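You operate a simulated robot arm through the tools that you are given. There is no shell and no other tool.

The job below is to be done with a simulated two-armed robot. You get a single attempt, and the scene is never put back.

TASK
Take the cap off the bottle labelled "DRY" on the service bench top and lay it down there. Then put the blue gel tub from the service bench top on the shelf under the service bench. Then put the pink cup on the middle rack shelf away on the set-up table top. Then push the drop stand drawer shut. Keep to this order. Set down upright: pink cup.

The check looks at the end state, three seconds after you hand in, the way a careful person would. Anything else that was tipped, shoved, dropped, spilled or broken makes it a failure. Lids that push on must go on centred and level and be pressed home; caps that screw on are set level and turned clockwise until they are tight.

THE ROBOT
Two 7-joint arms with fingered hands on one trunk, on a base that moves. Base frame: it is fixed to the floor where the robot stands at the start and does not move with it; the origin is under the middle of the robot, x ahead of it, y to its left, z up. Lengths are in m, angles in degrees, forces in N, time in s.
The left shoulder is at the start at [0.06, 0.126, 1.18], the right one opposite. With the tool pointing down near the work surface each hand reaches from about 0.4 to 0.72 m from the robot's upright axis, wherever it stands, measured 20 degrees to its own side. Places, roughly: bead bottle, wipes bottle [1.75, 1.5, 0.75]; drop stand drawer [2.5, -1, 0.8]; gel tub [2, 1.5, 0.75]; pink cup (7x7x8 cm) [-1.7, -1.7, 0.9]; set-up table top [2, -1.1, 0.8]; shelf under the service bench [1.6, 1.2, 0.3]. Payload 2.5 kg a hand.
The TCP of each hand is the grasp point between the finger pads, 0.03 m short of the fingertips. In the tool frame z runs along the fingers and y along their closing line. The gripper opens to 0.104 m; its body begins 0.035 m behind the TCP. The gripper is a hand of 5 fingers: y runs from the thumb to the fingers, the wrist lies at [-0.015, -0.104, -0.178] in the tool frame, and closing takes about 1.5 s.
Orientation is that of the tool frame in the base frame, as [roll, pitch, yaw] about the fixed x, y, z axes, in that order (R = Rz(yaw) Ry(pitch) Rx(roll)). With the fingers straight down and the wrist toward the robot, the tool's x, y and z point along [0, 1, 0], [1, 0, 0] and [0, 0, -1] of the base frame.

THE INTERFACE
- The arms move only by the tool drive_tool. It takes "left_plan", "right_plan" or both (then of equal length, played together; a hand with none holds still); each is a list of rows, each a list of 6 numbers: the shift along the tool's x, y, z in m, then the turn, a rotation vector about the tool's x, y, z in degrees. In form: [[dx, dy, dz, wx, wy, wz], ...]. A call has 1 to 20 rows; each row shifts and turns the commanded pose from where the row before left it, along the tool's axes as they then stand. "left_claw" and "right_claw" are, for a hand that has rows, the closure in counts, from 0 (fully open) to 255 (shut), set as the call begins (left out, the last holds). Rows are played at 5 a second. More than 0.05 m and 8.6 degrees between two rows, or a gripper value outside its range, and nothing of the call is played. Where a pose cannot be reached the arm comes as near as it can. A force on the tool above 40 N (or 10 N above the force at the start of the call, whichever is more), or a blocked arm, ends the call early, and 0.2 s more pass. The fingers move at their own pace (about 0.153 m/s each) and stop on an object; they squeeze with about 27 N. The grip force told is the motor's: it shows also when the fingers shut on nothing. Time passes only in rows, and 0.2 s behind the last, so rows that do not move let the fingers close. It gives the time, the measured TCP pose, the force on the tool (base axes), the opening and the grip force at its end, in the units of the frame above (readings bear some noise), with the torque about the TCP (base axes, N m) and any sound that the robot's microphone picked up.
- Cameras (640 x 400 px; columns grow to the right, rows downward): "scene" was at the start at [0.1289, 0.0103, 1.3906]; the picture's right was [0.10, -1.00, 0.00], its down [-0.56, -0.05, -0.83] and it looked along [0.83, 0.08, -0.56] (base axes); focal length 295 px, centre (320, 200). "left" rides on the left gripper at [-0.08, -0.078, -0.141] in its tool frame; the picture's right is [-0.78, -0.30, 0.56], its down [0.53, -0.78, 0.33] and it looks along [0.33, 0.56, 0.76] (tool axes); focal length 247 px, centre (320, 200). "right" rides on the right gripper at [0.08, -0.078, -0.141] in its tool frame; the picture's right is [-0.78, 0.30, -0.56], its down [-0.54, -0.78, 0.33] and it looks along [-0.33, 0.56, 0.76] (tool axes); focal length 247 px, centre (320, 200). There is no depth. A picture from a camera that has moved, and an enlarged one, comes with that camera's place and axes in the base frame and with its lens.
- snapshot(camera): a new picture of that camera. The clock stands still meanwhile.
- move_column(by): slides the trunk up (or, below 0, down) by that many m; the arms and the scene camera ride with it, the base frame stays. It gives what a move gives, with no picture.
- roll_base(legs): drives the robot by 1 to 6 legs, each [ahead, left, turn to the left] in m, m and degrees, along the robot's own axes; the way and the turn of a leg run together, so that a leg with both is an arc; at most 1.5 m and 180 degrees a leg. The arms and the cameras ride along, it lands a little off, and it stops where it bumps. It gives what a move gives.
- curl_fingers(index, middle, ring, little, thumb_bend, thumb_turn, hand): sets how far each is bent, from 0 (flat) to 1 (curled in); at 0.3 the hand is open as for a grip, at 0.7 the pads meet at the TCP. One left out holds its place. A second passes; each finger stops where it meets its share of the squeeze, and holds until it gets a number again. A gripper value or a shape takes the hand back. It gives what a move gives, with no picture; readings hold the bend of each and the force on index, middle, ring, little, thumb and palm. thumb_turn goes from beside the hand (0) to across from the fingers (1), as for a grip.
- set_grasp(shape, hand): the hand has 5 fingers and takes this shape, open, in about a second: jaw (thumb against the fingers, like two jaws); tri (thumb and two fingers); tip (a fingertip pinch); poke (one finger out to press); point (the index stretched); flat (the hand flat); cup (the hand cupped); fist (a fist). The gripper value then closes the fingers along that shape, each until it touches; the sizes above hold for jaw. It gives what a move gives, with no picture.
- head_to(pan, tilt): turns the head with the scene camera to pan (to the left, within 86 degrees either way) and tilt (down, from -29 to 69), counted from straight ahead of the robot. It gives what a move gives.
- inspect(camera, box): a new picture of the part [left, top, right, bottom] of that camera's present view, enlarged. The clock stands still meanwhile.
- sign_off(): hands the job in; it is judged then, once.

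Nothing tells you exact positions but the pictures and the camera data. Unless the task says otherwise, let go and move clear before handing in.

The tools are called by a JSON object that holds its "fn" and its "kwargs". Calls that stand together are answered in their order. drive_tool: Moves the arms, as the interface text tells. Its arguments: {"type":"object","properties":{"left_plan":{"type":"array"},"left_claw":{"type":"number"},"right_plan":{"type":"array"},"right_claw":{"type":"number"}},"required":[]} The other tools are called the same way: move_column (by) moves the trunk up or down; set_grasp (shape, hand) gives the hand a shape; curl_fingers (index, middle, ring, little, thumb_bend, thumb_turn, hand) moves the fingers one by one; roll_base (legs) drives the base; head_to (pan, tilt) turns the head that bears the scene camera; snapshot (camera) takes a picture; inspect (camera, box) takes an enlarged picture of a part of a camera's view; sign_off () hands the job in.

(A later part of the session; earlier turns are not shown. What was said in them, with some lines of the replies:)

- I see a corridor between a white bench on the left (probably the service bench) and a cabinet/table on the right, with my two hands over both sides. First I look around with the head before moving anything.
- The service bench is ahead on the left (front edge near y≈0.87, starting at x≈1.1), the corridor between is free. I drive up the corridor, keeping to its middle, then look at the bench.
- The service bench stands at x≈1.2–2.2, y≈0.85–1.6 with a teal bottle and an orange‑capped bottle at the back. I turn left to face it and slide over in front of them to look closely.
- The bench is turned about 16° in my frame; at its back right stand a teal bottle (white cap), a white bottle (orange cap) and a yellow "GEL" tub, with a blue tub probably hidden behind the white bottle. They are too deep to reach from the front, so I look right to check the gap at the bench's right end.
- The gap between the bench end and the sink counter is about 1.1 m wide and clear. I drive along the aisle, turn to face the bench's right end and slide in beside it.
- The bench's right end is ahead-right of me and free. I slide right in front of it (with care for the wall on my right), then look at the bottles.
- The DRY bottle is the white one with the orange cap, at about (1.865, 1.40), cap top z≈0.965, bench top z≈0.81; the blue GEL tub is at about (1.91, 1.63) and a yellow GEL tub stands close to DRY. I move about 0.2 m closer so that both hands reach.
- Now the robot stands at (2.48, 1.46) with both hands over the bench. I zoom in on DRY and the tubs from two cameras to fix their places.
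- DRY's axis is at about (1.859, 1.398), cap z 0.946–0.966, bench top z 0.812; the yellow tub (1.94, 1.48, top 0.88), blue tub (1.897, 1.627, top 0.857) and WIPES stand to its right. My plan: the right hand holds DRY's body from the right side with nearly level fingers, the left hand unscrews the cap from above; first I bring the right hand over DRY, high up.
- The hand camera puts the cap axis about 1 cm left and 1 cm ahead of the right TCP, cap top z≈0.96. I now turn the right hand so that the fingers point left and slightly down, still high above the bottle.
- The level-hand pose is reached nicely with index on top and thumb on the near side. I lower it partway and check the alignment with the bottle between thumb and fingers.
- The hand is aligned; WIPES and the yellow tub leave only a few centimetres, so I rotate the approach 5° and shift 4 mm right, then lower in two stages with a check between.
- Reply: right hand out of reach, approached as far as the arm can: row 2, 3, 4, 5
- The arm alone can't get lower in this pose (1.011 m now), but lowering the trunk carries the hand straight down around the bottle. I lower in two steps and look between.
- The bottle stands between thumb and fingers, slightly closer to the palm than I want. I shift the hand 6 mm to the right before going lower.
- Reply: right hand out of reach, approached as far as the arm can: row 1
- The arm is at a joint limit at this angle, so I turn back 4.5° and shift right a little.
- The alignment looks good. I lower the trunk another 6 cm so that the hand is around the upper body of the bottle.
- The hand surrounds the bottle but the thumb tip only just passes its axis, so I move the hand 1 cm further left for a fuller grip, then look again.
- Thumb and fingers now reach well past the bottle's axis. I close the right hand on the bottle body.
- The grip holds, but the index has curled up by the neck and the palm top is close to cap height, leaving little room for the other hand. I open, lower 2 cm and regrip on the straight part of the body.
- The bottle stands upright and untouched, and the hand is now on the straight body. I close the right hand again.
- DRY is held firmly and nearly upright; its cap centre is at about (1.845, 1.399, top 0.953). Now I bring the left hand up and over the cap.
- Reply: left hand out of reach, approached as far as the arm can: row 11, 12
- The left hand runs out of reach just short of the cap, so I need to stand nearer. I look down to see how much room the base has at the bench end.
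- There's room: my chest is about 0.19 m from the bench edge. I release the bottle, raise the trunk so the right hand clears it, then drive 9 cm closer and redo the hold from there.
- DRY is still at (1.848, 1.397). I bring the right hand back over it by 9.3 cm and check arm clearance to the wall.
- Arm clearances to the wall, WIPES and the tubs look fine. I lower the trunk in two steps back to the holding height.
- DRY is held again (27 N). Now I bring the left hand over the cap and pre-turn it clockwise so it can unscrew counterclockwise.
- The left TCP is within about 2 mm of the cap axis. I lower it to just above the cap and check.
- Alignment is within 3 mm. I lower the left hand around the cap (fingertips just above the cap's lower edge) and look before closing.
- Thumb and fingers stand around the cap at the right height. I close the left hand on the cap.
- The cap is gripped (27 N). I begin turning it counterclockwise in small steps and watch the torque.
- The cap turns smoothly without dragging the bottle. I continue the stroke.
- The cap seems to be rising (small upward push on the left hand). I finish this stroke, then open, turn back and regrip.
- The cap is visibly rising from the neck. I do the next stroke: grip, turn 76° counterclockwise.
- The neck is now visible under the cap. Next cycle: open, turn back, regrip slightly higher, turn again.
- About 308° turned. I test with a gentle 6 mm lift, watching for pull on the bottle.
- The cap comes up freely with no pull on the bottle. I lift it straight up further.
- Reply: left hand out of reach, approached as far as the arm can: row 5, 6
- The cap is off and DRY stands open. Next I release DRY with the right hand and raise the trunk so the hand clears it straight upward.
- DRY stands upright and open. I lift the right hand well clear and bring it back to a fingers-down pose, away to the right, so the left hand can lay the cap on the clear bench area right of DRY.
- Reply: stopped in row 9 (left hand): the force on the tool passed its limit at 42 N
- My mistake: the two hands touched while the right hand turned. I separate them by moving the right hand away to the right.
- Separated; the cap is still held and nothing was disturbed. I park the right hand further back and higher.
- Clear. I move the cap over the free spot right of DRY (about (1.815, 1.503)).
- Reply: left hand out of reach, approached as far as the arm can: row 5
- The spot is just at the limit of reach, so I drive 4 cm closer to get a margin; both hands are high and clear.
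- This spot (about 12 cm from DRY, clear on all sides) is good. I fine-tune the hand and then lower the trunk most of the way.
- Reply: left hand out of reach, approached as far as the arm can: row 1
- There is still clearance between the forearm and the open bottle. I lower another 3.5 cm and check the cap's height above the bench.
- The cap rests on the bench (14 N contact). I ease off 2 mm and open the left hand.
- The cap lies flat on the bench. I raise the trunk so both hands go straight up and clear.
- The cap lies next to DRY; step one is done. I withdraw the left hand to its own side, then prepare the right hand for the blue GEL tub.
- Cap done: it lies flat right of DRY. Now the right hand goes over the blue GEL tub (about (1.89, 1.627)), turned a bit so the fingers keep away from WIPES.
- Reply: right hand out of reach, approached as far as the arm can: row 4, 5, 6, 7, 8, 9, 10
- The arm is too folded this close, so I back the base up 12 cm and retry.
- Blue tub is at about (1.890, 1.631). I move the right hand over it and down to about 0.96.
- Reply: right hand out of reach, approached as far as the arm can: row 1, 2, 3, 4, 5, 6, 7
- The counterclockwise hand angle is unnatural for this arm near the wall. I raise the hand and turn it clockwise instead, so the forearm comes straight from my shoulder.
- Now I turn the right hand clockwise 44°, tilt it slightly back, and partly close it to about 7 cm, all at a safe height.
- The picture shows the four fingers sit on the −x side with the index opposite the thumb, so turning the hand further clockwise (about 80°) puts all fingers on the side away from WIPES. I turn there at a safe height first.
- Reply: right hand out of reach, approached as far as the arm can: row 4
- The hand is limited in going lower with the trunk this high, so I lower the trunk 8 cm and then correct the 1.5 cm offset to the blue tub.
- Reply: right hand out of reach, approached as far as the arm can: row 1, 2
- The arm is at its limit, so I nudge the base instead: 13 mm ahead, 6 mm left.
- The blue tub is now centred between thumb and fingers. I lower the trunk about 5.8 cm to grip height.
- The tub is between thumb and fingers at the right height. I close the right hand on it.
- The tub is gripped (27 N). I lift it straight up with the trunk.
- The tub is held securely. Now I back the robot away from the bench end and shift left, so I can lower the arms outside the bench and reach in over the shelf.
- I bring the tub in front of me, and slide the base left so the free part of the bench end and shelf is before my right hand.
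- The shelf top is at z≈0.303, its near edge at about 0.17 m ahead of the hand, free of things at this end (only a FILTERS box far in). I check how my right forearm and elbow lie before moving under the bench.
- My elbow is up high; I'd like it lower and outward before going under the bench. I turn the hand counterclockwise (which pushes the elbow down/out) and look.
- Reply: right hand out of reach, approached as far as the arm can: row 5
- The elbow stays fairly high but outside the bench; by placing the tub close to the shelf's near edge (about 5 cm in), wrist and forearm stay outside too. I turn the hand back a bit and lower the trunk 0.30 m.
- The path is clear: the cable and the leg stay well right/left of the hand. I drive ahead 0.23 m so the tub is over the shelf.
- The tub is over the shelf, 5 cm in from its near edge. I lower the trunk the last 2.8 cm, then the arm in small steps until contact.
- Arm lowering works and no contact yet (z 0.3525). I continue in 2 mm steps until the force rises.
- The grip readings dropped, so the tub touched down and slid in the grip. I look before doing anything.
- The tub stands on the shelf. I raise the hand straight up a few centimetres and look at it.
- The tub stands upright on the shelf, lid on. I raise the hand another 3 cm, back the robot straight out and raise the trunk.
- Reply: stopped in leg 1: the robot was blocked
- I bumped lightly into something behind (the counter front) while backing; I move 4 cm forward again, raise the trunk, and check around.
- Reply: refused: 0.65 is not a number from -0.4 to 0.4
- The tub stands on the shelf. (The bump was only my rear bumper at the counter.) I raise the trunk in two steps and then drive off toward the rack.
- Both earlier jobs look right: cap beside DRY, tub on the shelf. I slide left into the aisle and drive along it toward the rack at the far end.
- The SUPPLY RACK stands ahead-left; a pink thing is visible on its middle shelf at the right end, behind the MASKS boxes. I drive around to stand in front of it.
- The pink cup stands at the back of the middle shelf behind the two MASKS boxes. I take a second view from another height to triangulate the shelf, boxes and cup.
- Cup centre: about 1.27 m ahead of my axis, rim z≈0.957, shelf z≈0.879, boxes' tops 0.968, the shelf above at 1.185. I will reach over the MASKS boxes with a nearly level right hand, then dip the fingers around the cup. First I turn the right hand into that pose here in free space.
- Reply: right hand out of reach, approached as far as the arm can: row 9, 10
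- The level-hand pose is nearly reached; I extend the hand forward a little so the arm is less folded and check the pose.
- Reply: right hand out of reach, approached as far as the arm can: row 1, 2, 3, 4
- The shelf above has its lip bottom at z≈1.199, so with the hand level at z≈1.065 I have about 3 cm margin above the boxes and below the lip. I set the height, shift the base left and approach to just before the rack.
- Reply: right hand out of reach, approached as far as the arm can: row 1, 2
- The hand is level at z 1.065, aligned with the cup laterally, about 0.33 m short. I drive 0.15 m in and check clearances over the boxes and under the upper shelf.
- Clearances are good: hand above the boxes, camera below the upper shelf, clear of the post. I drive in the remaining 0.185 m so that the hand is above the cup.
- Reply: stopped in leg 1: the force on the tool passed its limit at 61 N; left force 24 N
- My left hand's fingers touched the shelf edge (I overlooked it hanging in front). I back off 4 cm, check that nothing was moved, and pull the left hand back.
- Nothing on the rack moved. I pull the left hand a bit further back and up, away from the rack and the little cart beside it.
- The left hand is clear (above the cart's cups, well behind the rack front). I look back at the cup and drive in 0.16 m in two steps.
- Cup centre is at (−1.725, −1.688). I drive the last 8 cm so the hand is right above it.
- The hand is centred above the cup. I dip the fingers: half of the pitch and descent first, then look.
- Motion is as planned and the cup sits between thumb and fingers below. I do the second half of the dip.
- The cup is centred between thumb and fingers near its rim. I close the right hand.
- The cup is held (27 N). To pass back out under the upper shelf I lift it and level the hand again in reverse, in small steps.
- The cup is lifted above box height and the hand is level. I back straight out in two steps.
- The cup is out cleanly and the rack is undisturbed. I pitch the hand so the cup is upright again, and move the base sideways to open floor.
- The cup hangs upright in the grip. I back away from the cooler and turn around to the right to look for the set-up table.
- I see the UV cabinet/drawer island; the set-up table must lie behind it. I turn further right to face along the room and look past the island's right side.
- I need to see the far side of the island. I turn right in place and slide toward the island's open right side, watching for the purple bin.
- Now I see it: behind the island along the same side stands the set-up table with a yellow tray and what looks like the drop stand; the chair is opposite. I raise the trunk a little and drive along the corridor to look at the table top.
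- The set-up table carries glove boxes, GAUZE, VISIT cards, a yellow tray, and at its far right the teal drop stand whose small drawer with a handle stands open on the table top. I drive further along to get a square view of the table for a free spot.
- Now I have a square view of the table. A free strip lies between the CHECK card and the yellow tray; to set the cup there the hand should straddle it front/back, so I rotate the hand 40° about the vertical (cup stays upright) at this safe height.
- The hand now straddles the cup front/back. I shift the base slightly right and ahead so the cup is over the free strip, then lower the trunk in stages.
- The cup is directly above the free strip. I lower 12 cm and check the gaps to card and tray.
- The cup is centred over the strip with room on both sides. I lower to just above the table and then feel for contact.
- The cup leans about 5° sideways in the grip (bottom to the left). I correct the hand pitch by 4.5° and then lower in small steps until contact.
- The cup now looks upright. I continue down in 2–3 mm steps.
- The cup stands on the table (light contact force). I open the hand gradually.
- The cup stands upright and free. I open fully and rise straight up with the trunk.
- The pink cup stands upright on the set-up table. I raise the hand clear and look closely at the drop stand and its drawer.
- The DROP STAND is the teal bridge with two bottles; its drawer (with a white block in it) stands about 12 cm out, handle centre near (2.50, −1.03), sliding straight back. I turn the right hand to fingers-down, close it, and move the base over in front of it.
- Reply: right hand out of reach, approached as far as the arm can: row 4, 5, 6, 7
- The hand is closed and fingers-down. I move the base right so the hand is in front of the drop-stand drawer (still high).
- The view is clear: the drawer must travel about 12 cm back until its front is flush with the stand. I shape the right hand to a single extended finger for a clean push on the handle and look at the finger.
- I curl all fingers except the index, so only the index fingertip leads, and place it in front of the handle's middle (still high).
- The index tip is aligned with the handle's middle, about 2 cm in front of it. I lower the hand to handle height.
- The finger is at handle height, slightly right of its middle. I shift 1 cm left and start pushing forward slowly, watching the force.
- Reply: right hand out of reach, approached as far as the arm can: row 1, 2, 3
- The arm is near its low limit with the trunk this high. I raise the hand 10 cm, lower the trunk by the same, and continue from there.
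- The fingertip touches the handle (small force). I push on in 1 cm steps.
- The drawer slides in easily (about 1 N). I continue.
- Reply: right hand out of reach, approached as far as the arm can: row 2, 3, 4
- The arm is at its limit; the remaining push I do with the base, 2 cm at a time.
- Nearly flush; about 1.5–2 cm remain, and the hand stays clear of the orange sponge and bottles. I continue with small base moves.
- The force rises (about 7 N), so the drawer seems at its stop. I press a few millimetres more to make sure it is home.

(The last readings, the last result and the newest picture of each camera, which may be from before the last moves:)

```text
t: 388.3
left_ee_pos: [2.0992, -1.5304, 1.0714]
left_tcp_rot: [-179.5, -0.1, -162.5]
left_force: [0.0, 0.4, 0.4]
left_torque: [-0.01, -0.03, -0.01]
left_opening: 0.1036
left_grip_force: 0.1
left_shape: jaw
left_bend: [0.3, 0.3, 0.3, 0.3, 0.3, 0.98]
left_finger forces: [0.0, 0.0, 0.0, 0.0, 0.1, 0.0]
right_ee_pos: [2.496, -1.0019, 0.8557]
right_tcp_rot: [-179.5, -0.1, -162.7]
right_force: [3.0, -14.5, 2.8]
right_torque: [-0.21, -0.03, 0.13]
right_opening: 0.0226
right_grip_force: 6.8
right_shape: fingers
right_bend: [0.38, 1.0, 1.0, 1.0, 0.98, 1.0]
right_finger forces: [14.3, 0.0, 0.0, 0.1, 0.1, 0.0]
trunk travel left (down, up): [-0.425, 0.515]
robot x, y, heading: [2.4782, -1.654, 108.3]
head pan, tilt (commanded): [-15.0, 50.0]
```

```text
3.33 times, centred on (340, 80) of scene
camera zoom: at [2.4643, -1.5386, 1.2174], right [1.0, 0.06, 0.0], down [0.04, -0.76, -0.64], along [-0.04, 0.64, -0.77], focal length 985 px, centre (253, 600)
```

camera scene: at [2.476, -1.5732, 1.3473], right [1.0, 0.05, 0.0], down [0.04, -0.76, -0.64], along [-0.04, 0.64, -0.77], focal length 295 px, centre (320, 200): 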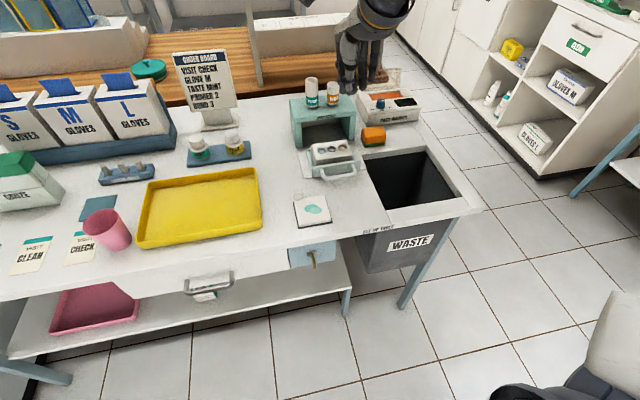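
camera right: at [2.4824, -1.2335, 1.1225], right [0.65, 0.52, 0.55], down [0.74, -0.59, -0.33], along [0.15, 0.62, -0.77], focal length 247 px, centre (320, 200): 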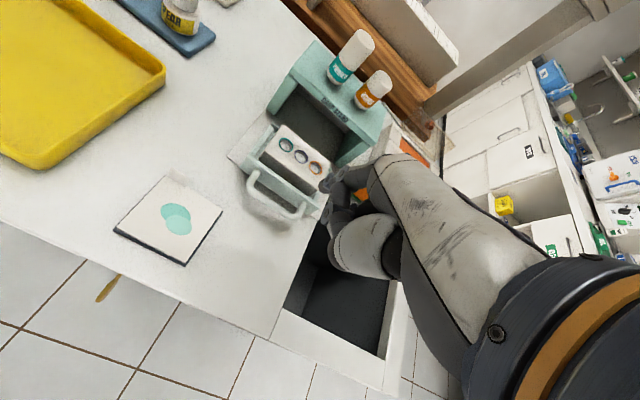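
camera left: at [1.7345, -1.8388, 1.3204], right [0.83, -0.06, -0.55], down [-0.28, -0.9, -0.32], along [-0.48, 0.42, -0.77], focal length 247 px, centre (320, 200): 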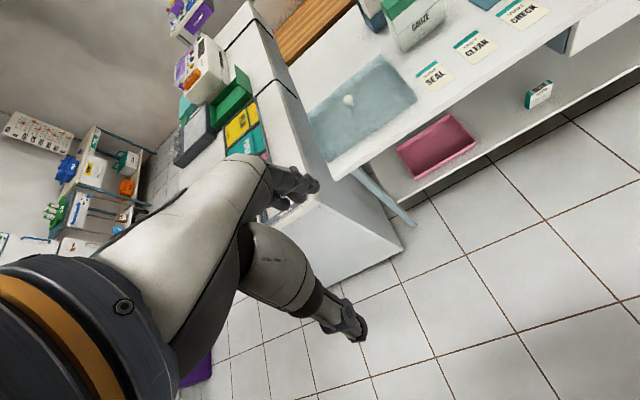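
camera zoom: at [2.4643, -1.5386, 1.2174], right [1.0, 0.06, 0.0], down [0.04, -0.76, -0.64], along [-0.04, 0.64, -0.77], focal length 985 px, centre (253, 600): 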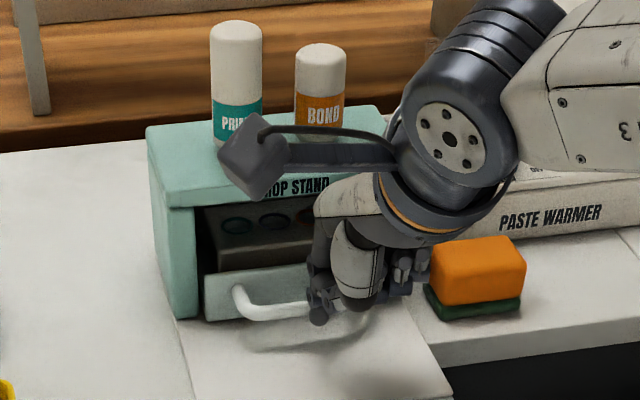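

The drawer front is flush with the stand and stays put at 14 N: it is shut. I back off, raise the hand and look at the result.

{"fn": "roll_base", "kwargs": {"legs": [[-0.06, 0, 0]]}}

{"fn": "move_column", "kwargs": {"by": 0.25}}

{"fn": "head_to", "kwargs": {"pan": -15, "tilt": 45}}

{"fn": "snapshot", "kwargs": {"camera": "scene"}}

{"fn": "snapshot", "kwargs": {"camera": "right"}}

```text
t: 389.2
left_ee_pos: [2.1205, -1.586, 1.0706]
left_tcp_rot: [-179.4, -0.1, -162.5]
left_force: [0.3, 0.5, -0.3]
left_torque: [0.01, 0.02, -0.02]
left_opening: 0.1036
left_grip_force: 0.1
left_shape: jaw
left_bend: [0.3, 0.3, 0.3, 0.3, 0.3, 0.98]
left_finger forces: [0.1, 0.1, 0.0, 0.0, 0.1, 0.1]
right_ee_pos: [2.5146, -1.0579, 0.8541]
right_tcp_rot: [-179.3, -0.1, -162.7]
right_force: [0.4, -0.7, 0.3]
right_torque: [-0.04, 0.01, 0.0]
right_opening: 0.0254
right_grip_force: 0.1
right_shape: fingers
right_bend: [0.32, 1.0, 1.0, 1.0, 0.98, 1.0]
right_finger forces: [0.1, 0.0, 0.0, 0.0, 0.0, 0.1]
trunk travel left (down, up): [-0.425, 0.515]
robot x, y, heading: [2.5009, -1.71, 107.9]
head pan, tilt (commanded): [-15.0, 50.0]
```

```text
t: 391.8
left_ee_pos: [2.1192, -1.5862, 1.3215]
left_tcp_rot: [-179.5, 0.0, -162.5]
left_force: [-0.1, -0.5, 0.5]
left_torque: [0.01, 0.0, -0.03]
left_opening: 0.1038
left_grip_force: 0.2
left_shape: jaw
left_bend: [0.3, 0.3, 0.3, 0.3, 0.3, 0.98]
left_finger forces: [0.0, 0.1, 0.0, 0.0, 0.0, 0.0]
right_ee_pos: [2.5157, -1.0569, 1.1042]
right_tcp_rot: [-179.3, -0.2, -162.7]
right_force: [0.1, -0.9, 0.9]
right_torque: [0.01, 0.0, -0.02]
right_opening: 0.0256
right_grip_force: 0.1
right_shape: fingers
right_bend: [0.32, 1.0, 1.0, 1.0, 0.98, 1.0]
right_finger forces: [0.0, 0.0, 0.1, 0.0, 0.1, 0.1]
trunk travel left (down, up): [-0.675, 0.265]
robot x, y, heading: [2.5002, -1.7116, 108.0]
head pan, tilt (commanded): [-15.0, 50.0]
```

```text
t: 392.5
left_ee_pos: [2.1194, -1.5859, 1.322]
left_tcp_rot: [-179.3, -0.1, -162.5]
left_force: [0.0, 0.2, 0.3]
left_torque: [-0.01, 0.02, -0.02]
left_opening: 0.1037
left_grip_force: 0.0
left_shape: jaw
left_bend: [0.3, 0.3, 0.3, 0.3, 0.3, 0.98]
left_finger forces: [0.1, 0.0, 0.1, 0.0, 0.1, 0.0]
right_ee_pos: [2.5148, -1.0573, 1.1039]
right_tcp_rot: [-179.2, -0.1, -162.8]
right_force: [0.0, -0.1, -0.9]
right_torque: [0.01, -0.01, -0.01]
right_opening: 0.0258
right_grip_force: 0.0
right_shape: fingers
right_bend: [0.32, 1.0, 1.0, 1.0, 0.98, 1.0]
right_finger forces: [0.0, 0.0, 0.1, 0.0, 0.0, 0.0]
trunk travel left (down, up): [-0.675, 0.265]
robot x, y, heading: [2.5006, -1.7091, 108.1]
head pan, tilt (commanded): [-15.0, 45.0]
```

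```text
taken
camera scene: at [2.4826, -1.5899, 1.4741], right [1.0, 0.05, 0.0], down [0.04, -0.71, -0.71], along [-0.04, 0.71, -0.71], focal length 295 px, centre (320, 200)
```

scene: 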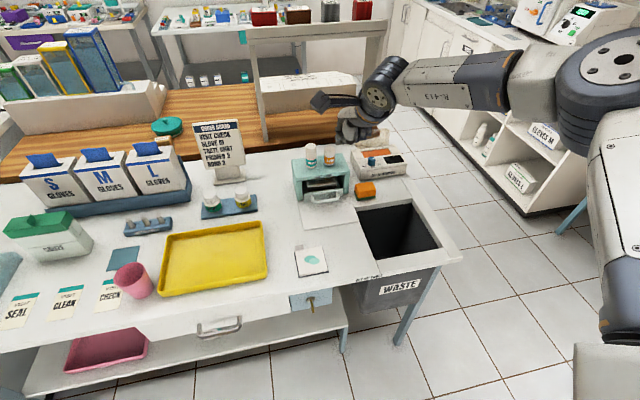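

```text
taken
camera right: at [2.4611, -1.1545, 1.2465], right [0.65, 0.52, 0.55], down [0.74, -0.59, -0.32], along [0.16, 0.62, -0.77], focal length 247 px, centre (320, 200)
```

right: 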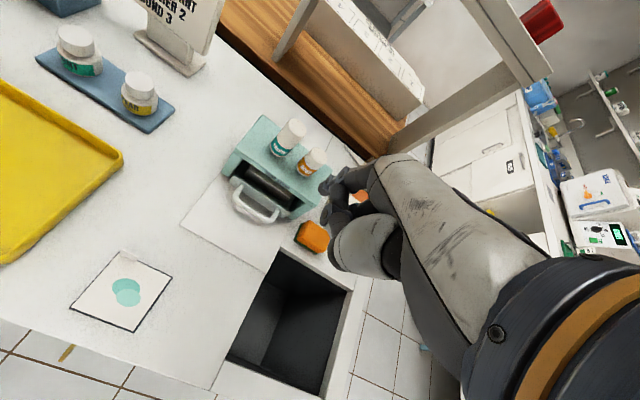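

{"fn": "inspect", "kwargs": {"camera": "right", "box": [200, 90, 360, 250]}}

{"fn": "inspect", "kwargs": {"camera": "scene", "box": [260, 120, 420, 240]}}

{"fn": "inspect", "kwargs": {"camera": "scene", "box": [60, 180, 280, 340]}}

```text
2.50 times, centred on (280, 170) of right
camera zoom: at [2.4611, -1.1545, 1.2465], right [0.65, 0.52, 0.55], down [0.74, -0.59, -0.32], along [0.16, 0.62, -0.77], focal length 617 px, centre (420, 275)
```

zoom: 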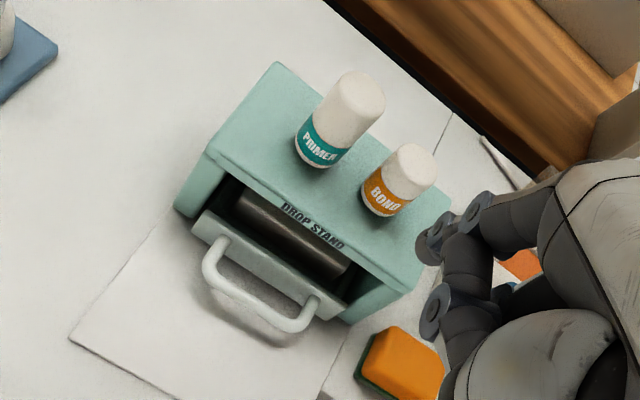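

```text
3.33 times, centred on (340, 180) of scene
camera zoom: at [2.4826, -1.5899, 1.4741], right [1.0, 0.05, 0.0], down [0.04, -0.71, -0.71], along [-0.04, 0.71, -0.71], focal length 985 px, centre (253, 267)
```

zoom: 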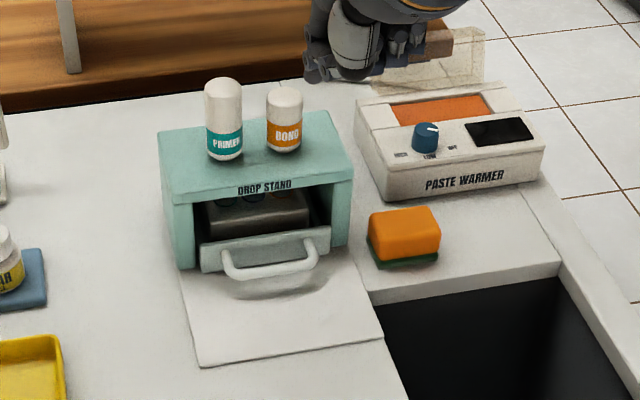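

```text
2.50 times, centred on (170, 260) of scene
camera zoom: at [2.4826, -1.5899, 1.4741], right [1.0, 0.05, 0.0], down [0.04, -0.71, -0.71], along [-0.04, 0.71, -0.71], focal length 738 px, centre (695, 50)
```

zoom: 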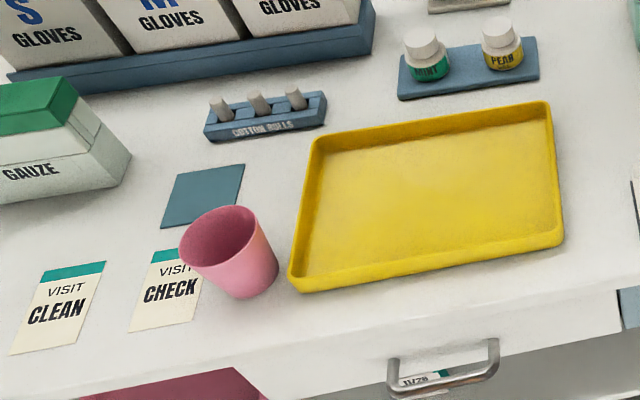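

The cup stands upright; the drawer front looks about flush (perhaps up to 1 cm proud). To be sure it is fully home I go down again and press a bit harder, watching whether it still moves.

{"fn": "move_column", "kwargs": {"by": -0.25}}

{"fn": "roll_base", "kwargs": {"legs": [[0.05, 0, 0]]}}

{"fn": "inspect", "kwargs": {"camera": "right", "box": [220, 60, 420, 260]}}

```text
t: 395.1
left_ee_pos: [2.12, -1.586, 1.0714]
left_tcp_rot: [-179.3, -0.1, -162.5]
left_force: [-0.3, -0.3, 0.3]
left_torque: [0.01, 0.01, -0.01]
left_opening: 0.104
left_grip_force: 0.0
left_shape: jaw
left_bend: [0.3, 0.3, 0.3, 0.3, 0.3, 0.98]
left_finger forces: [0.0, 0.0, 0.1, 0.0, 0.0, 0.0]
right_ee_pos: [2.5143, -1.0585, 0.8545]
right_tcp_rot: [-179.3, -0.1, -162.7]
right_force: [0.5, 0.0, -0.3]
right_torque: [0.02, 0.01, -0.01]
right_opening: 0.0255
right_grip_force: 0.0
right_shape: fingers
right_bend: [0.32, 1.0, 1.0, 1.0, 0.98, 1.0]
right_finger forces: [0.1, 0.0, 0.0, 0.0, 0.1, 0.0]
trunk travel left (down, up): [-0.425, 0.515]
robot x, y, heading: [2.4977, -1.7098, 108.2]
head pan, tilt (commanded): [-15.0, 45.0]
```

```text
t: 396.0
left_ee_pos: [2.104, -1.5386, 1.0725]
left_tcp_rot: [-179.3, -0.1, -162.5]
left_force: [0.2, 0.0, 0.4]
left_torque: [0.01, -0.01, 0.04]
left_opening: 0.1037
left_grip_force: 0.1
left_shape: jaw
left_bend: [0.3, 0.3, 0.3, 0.3, 0.3, 0.98]
left_finger forces: [0.1, 0.0, 0.0, 0.0, 0.0, 0.0]
right_ee_pos: [2.5, -1.0108, 0.8547]
right_tcp_rot: [-179.5, -0.1, -162.6]
right_force: [0.2, -0.5, -1.2]
right_torque: [-0.04, -0.01, 0.02]
right_opening: 0.0252
right_grip_force: 0.6
right_shape: fingers
right_bend: [0.33, 1.0, 1.0, 1.0, 0.98, 1.0]
right_finger forces: [0.9, 0.0, 0.0, 0.0, 0.1, 0.0]
trunk travel left (down, up): [-0.425, 0.515]
robot x, y, heading: [2.4832, -1.664, 108.0]
head pan, tilt (commanded): [-15.0, 45.0]
```

```text
2.00 times, centred on (320, 160) of right
camera zoom: at [2.4457, -1.1069, 0.9967], right [0.65, 0.52, 0.55], down [0.74, -0.59, -0.32], along [0.16, 0.62, -0.77], focal length 494 px, centre (320, 280)
```

zoom: 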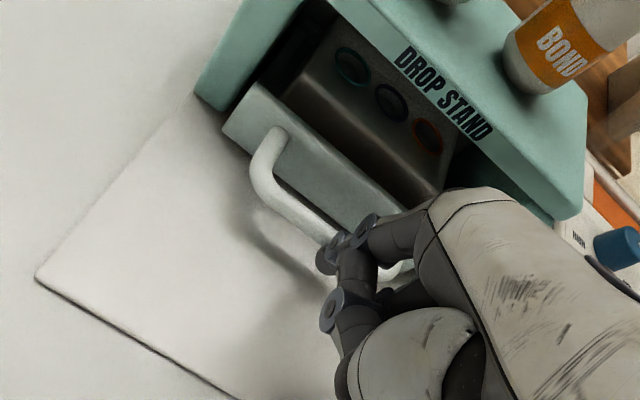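

{"fn": "roll_base", "kwargs": {"legs": [[0.014, 0, 0]]}}

{"fn": "inspect", "kwargs": {"camera": "right", "box": [220, 60, 420, 260]}}

{"fn": "inspect", "kwargs": {"camera": "scene", "box": [280, 60, 400, 180]}}

```text
t: 396.7
left_ee_pos: [2.0996, -1.5268, 1.0717]
left_tcp_rot: [-179.5, -0.1, -162.4]
left_force: [0.0, 0.1, 0.1]
left_torque: [0.0, -0.01, 0.01]
left_opening: 0.1036
left_grip_force: 0.0
left_shape: jaw
left_bend: [0.3, 0.3, 0.3, 0.3, 0.3, 0.98]
left_finger forces: [0.1, 0.1, 0.0, 0.0, 0.0, 0.1]
right_ee_pos: [2.4954, -0.9994, 0.8544]
right_tcp_rot: [-179.4, -0.1, -162.6]
right_force: [4.0, -16.7, 5.2]
right_torque: [-0.17, -0.02, 0.11]
right_opening: 0.0208
right_grip_force: 8.7
right_shape: fingers
right_bend: [0.4, 1.0, 1.0, 1.0, 0.98, 1.0]
right_finger forces: [17.8, 0.0, 0.0, 0.1, 0.0, 0.1]
trunk travel left (down, up): [-0.425, 0.515]
robot x, y, heading: [2.4811, -1.6486, 108.2]
head pan, tilt (commanded): [-15.0, 45.0]
```

```text
2.00 times, centred on (320, 160) of right
camera zoom: at [2.4416, -1.0955, 0.9974], right [0.65, 0.52, 0.55], down [0.74, -0.59, -0.32], along [0.16, 0.62, -0.77], focal length 494 px, centre (320, 280)
```

zoom: 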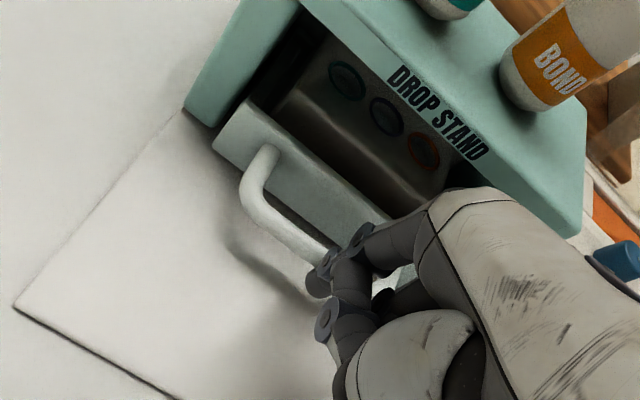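

```text
3.33 times, centred on (340, 120) of scene
camera zoom: at [2.4631, -1.5311, 1.2244], right [1.0, 0.05, 0.0], down [0.04, -0.7, -0.71], along [-0.04, 0.71, -0.71], focal length 985 px, centre (253, 467)
```

zoom: 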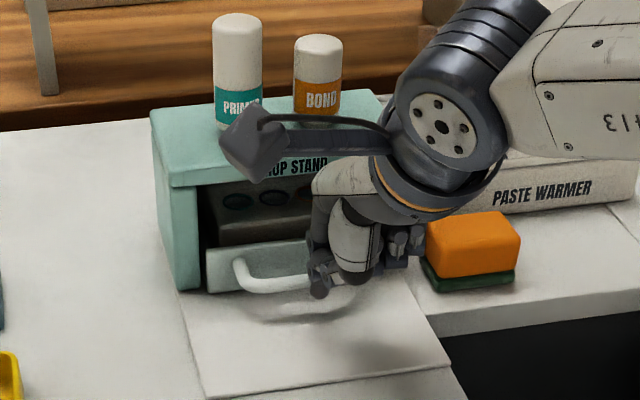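

At 17 N the drawer does not move further: it is fully shut and the stand and bottles are unmoved. I back off, raise the hands clear and take a last look.

{"fn": "roll_base", "kwargs": {"legs": [[-0.07, 0, 0]]}}

{"fn": "move_column", "kwargs": {"by": 0.26}}

{"fn": "roll_base", "kwargs": {"legs": [[-0.06, 0, 0]]}}

{"fn": "head_to", "kwargs": {"pan": 0, "tilt": 40}}

{"fn": "snapshot", "kwargs": {"camera": "scene"}}

{"fn": "inspect", "kwargs": {"camera": "scene", "box": [40, 100, 460, 300]}}

```text
t: 397.8
left_ee_pos: [2.1224, -1.5917, 1.0714]
left_tcp_rot: [-179.4, -0.1, -162.7]
left_force: [0.2, 0.0, -0.5]
left_torque: [0.01, -0.02, 0.02]
left_opening: 0.1036
left_grip_force: 0.1
left_shape: jaw
left_bend: [0.3, 0.3, 0.3, 0.3, 0.3, 0.98]
left_finger forces: [0.0, 0.0, 0.0, 0.1, 0.0, 0.0]
right_ee_pos: [2.5192, -1.0649, 0.8528]
right_tcp_rot: [-179.2, -0.1, -162.8]
right_force: [-0.1, 0.1, 0.0]
right_torque: [0.01, 0.0, -0.01]
right_opening: 0.0249
right_grip_force: 0.0
right_shape: fingers
right_bend: [0.33, 1.0, 1.0, 1.0, 0.98, 1.0]
right_finger forces: [0.1, 0.0, 0.1, 0.0, 0.0, 0.1]
trunk travel left (down, up): [-0.425, 0.515]
robot x, y, heading: [2.498, -1.7181, 108.0]
head pan, tilt (commanded): [-15.0, 45.0]
```

```text
t: 400.4
left_ee_pos: [2.1216, -1.5917, 1.3311]
left_tcp_rot: [-179.4, 0.0, -162.5]
left_force: [0.8, -0.5, -1.0]
left_torque: [0.0, 0.02, 0.0]
left_opening: 0.1039
left_grip_force: 0.1
left_shape: jaw
left_bend: [0.3, 0.3, 0.3, 0.3, 0.3, 0.98]
left_finger forces: [0.0, 0.0, 0.0, 0.0, 0.0, 0.0]
right_ee_pos: [2.5176, -1.065, 1.1135]
right_tcp_rot: [-179.2, -0.1, -162.8]
right_force: [-0.1, 0.3, -0.7]
right_torque: [-0.01, 0.03, -0.02]
right_opening: 0.025
right_grip_force: 0.1
right_shape: fingers
right_bend: [0.33, 1.0, 1.0, 1.0, 0.98, 1.0]
right_finger forces: [0.1, 0.1, 0.1, 0.0, 0.0, 0.1]
trunk travel left (down, up): [-0.685, 0.255]
robot x, y, heading: [2.4993, -1.717, 108.1]
head pan, tilt (commanded): [-15.0, 45.0]
```

```text
t: 401.4
left_ee_pos: [2.141, -1.6512, 1.3316]
left_tcp_rot: [-179.5, -0.2, -162.6]
left_force: [0.2, 0.6, -0.7]
left_torque: [0.03, 0.03, 0.04]
left_opening: 0.1038
left_grip_force: 0.1
left_shape: jaw
left_bend: [0.3, 0.3, 0.3, 0.3, 0.3, 0.98]
left_finger forces: [0.1, 0.0, 0.0, 0.1, 0.0, 0.0]
right_ee_pos: [2.5363, -1.1253, 1.1143]
right_tcp_rot: [-179.3, 0.0, -162.8]
right_force: [0.2, 0.9, 0.3]
right_torque: [0.01, 0.0, -0.01]
right_opening: 0.0247
right_grip_force: 0.1
right_shape: fingers
right_bend: [0.33, 1.0, 1.0, 1.0, 0.98, 1.0]
right_finger forces: [0.0, 0.0, 0.0, 0.0, 0.0, 0.0]
trunk travel left (down, up): [-0.685, 0.255]
robot x, y, heading: [2.5178, -1.775, 108.1]
head pan, tilt (commanded): [-15.0, 45.0]
```

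```text
t: 402.2
left_ee_pos: [2.1411, -1.6506, 1.3314]
left_tcp_rot: [-179.4, -0.1, -162.5]
left_force: [-0.4, -0.4, 0.5]
left_torque: [0.0, 0.01, 0.02]
left_opening: 0.104
left_grip_force: 0.1
left_shape: jaw
left_bend: [0.3, 0.3, 0.3, 0.3, 0.3, 0.98]
left_finger forces: [0.0, 0.0, 0.0, 0.1, 0.1, 0.0]
right_ee_pos: [2.5372, -1.1228, 1.1141]
right_tcp_rot: [-179.2, -0.1, -162.8]
right_force: [0.2, 0.6, -1.3]
right_torque: [0.01, 0.03, 0.0]
right_opening: 0.0251
right_grip_force: 0.1
right_shape: fingers
right_bend: [0.33, 1.0, 1.0, 1.0, 0.98, 1.0]
right_finger forces: [0.0, 0.0, 0.0, 0.0, 0.0, 0.0]
trunk travel left (down, up): [-0.685, 0.255]
robot x, y, heading: [2.5166, -1.7741, 108.2]
head pan, tilt (commanded): [0.0, 40.0]
```

```text
taken
camera scene: at [2.4819, -1.655, 1.4914], right [0.95, 0.31, 0.0], down [0.2, -0.61, -0.77], along [-0.24, 0.73, -0.64], focal length 295 px, centre (320, 200)
```

scene: 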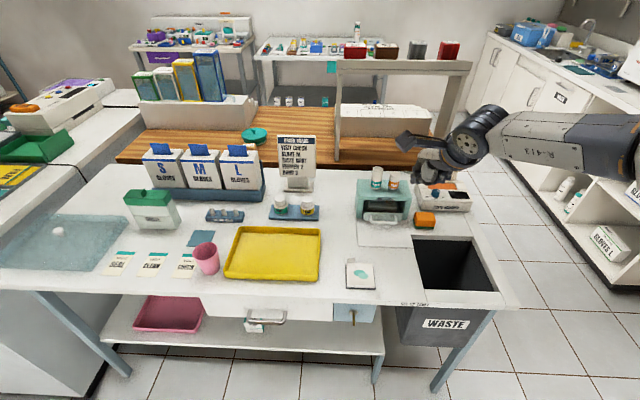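

```text
1.52 times, centred on (250, 200) of scene
camera zoom: at [2.4819, -1.655, 1.4914], right [0.95, 0.31, 0.0], down [0.2, -0.61, -0.77], along [-0.24, 0.73, -0.64], focal length 450 px, centre (427, 200)
```

zoom: 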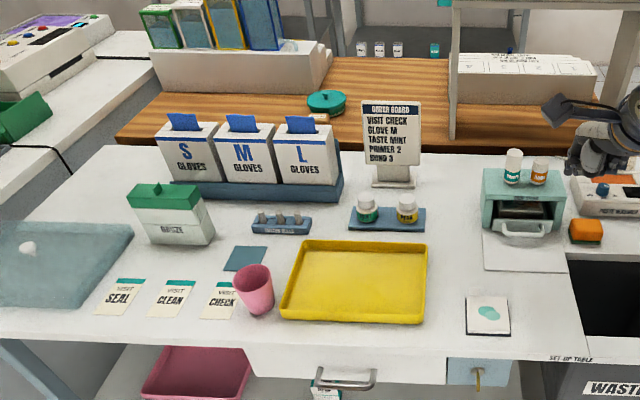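

{"fn": "inspect", "kwargs": {"camera": "scene", "box": [250, 10, 410, 120]}}

```text
3.64 times, centred on (330, 65) of scene
camera zoom: at [2.4819, -1.655, 1.4914], right [0.95, 0.31, 0.0], down [0.2, -0.61, -0.77], along [-0.24, 0.73, -0.64], focal length 1074 px, centre (284, 691)
```

zoom: 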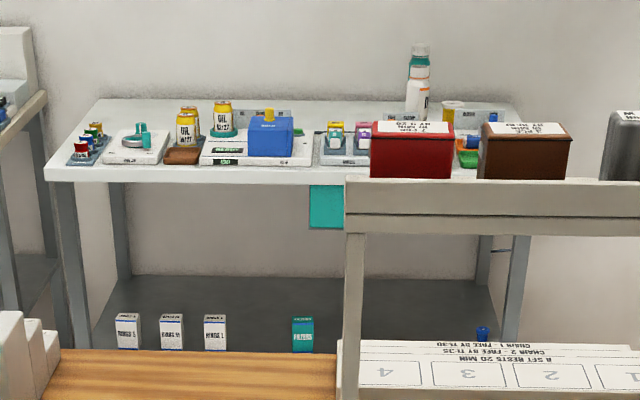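

From here I can see that DRY (open), WIPES and the yellow tub stand on the service bench, with the blue tub on the shelf below. I last saw the orange cap lying beside DRY before driving off. The pink cup stands upright on the set-up table and the drop stand drawer is shut. Both hands are clear, so I hand in.

{"fn": "sign_off", "kwargs": {}}

```text
The job is handed in.
```

The job is handed in. All four steps were done in the order you gave, and both hands were empty and clear at the end.

- **DRY cap:** I unscrewed it and laid it on the service bench beside the bottle. DRY is still standing, open.
- **Blue gel tub:** It stands upright on the shelf under the service bench, about 5 cm in from the right-hand end. It slipped in the grip just as it touched down, but settled upright with its lid on.
- **Pink cup:** It stands upright on the set-up table, between the CHECK card and the yellow tray.
- **Drop stand drawer:** I pushed it in until it stopped, then pressed to about 17 N and it did not move further. Its front looks flush with the stand, perhaps up to 1 cm proud.

There were three bumps along the way:

- **Hands:** They touched once while the left one held the cap, which stayed in the grip.
- **Rear bumper:** It touched the sink counter once.
- **Left fingers:** They hit the edge of the supply rack's middle shelf (61 N) before I pulled back.

In the pictures afterwards nothing on the bench or the rack had moved or fallen. I did not check the counter top itself.
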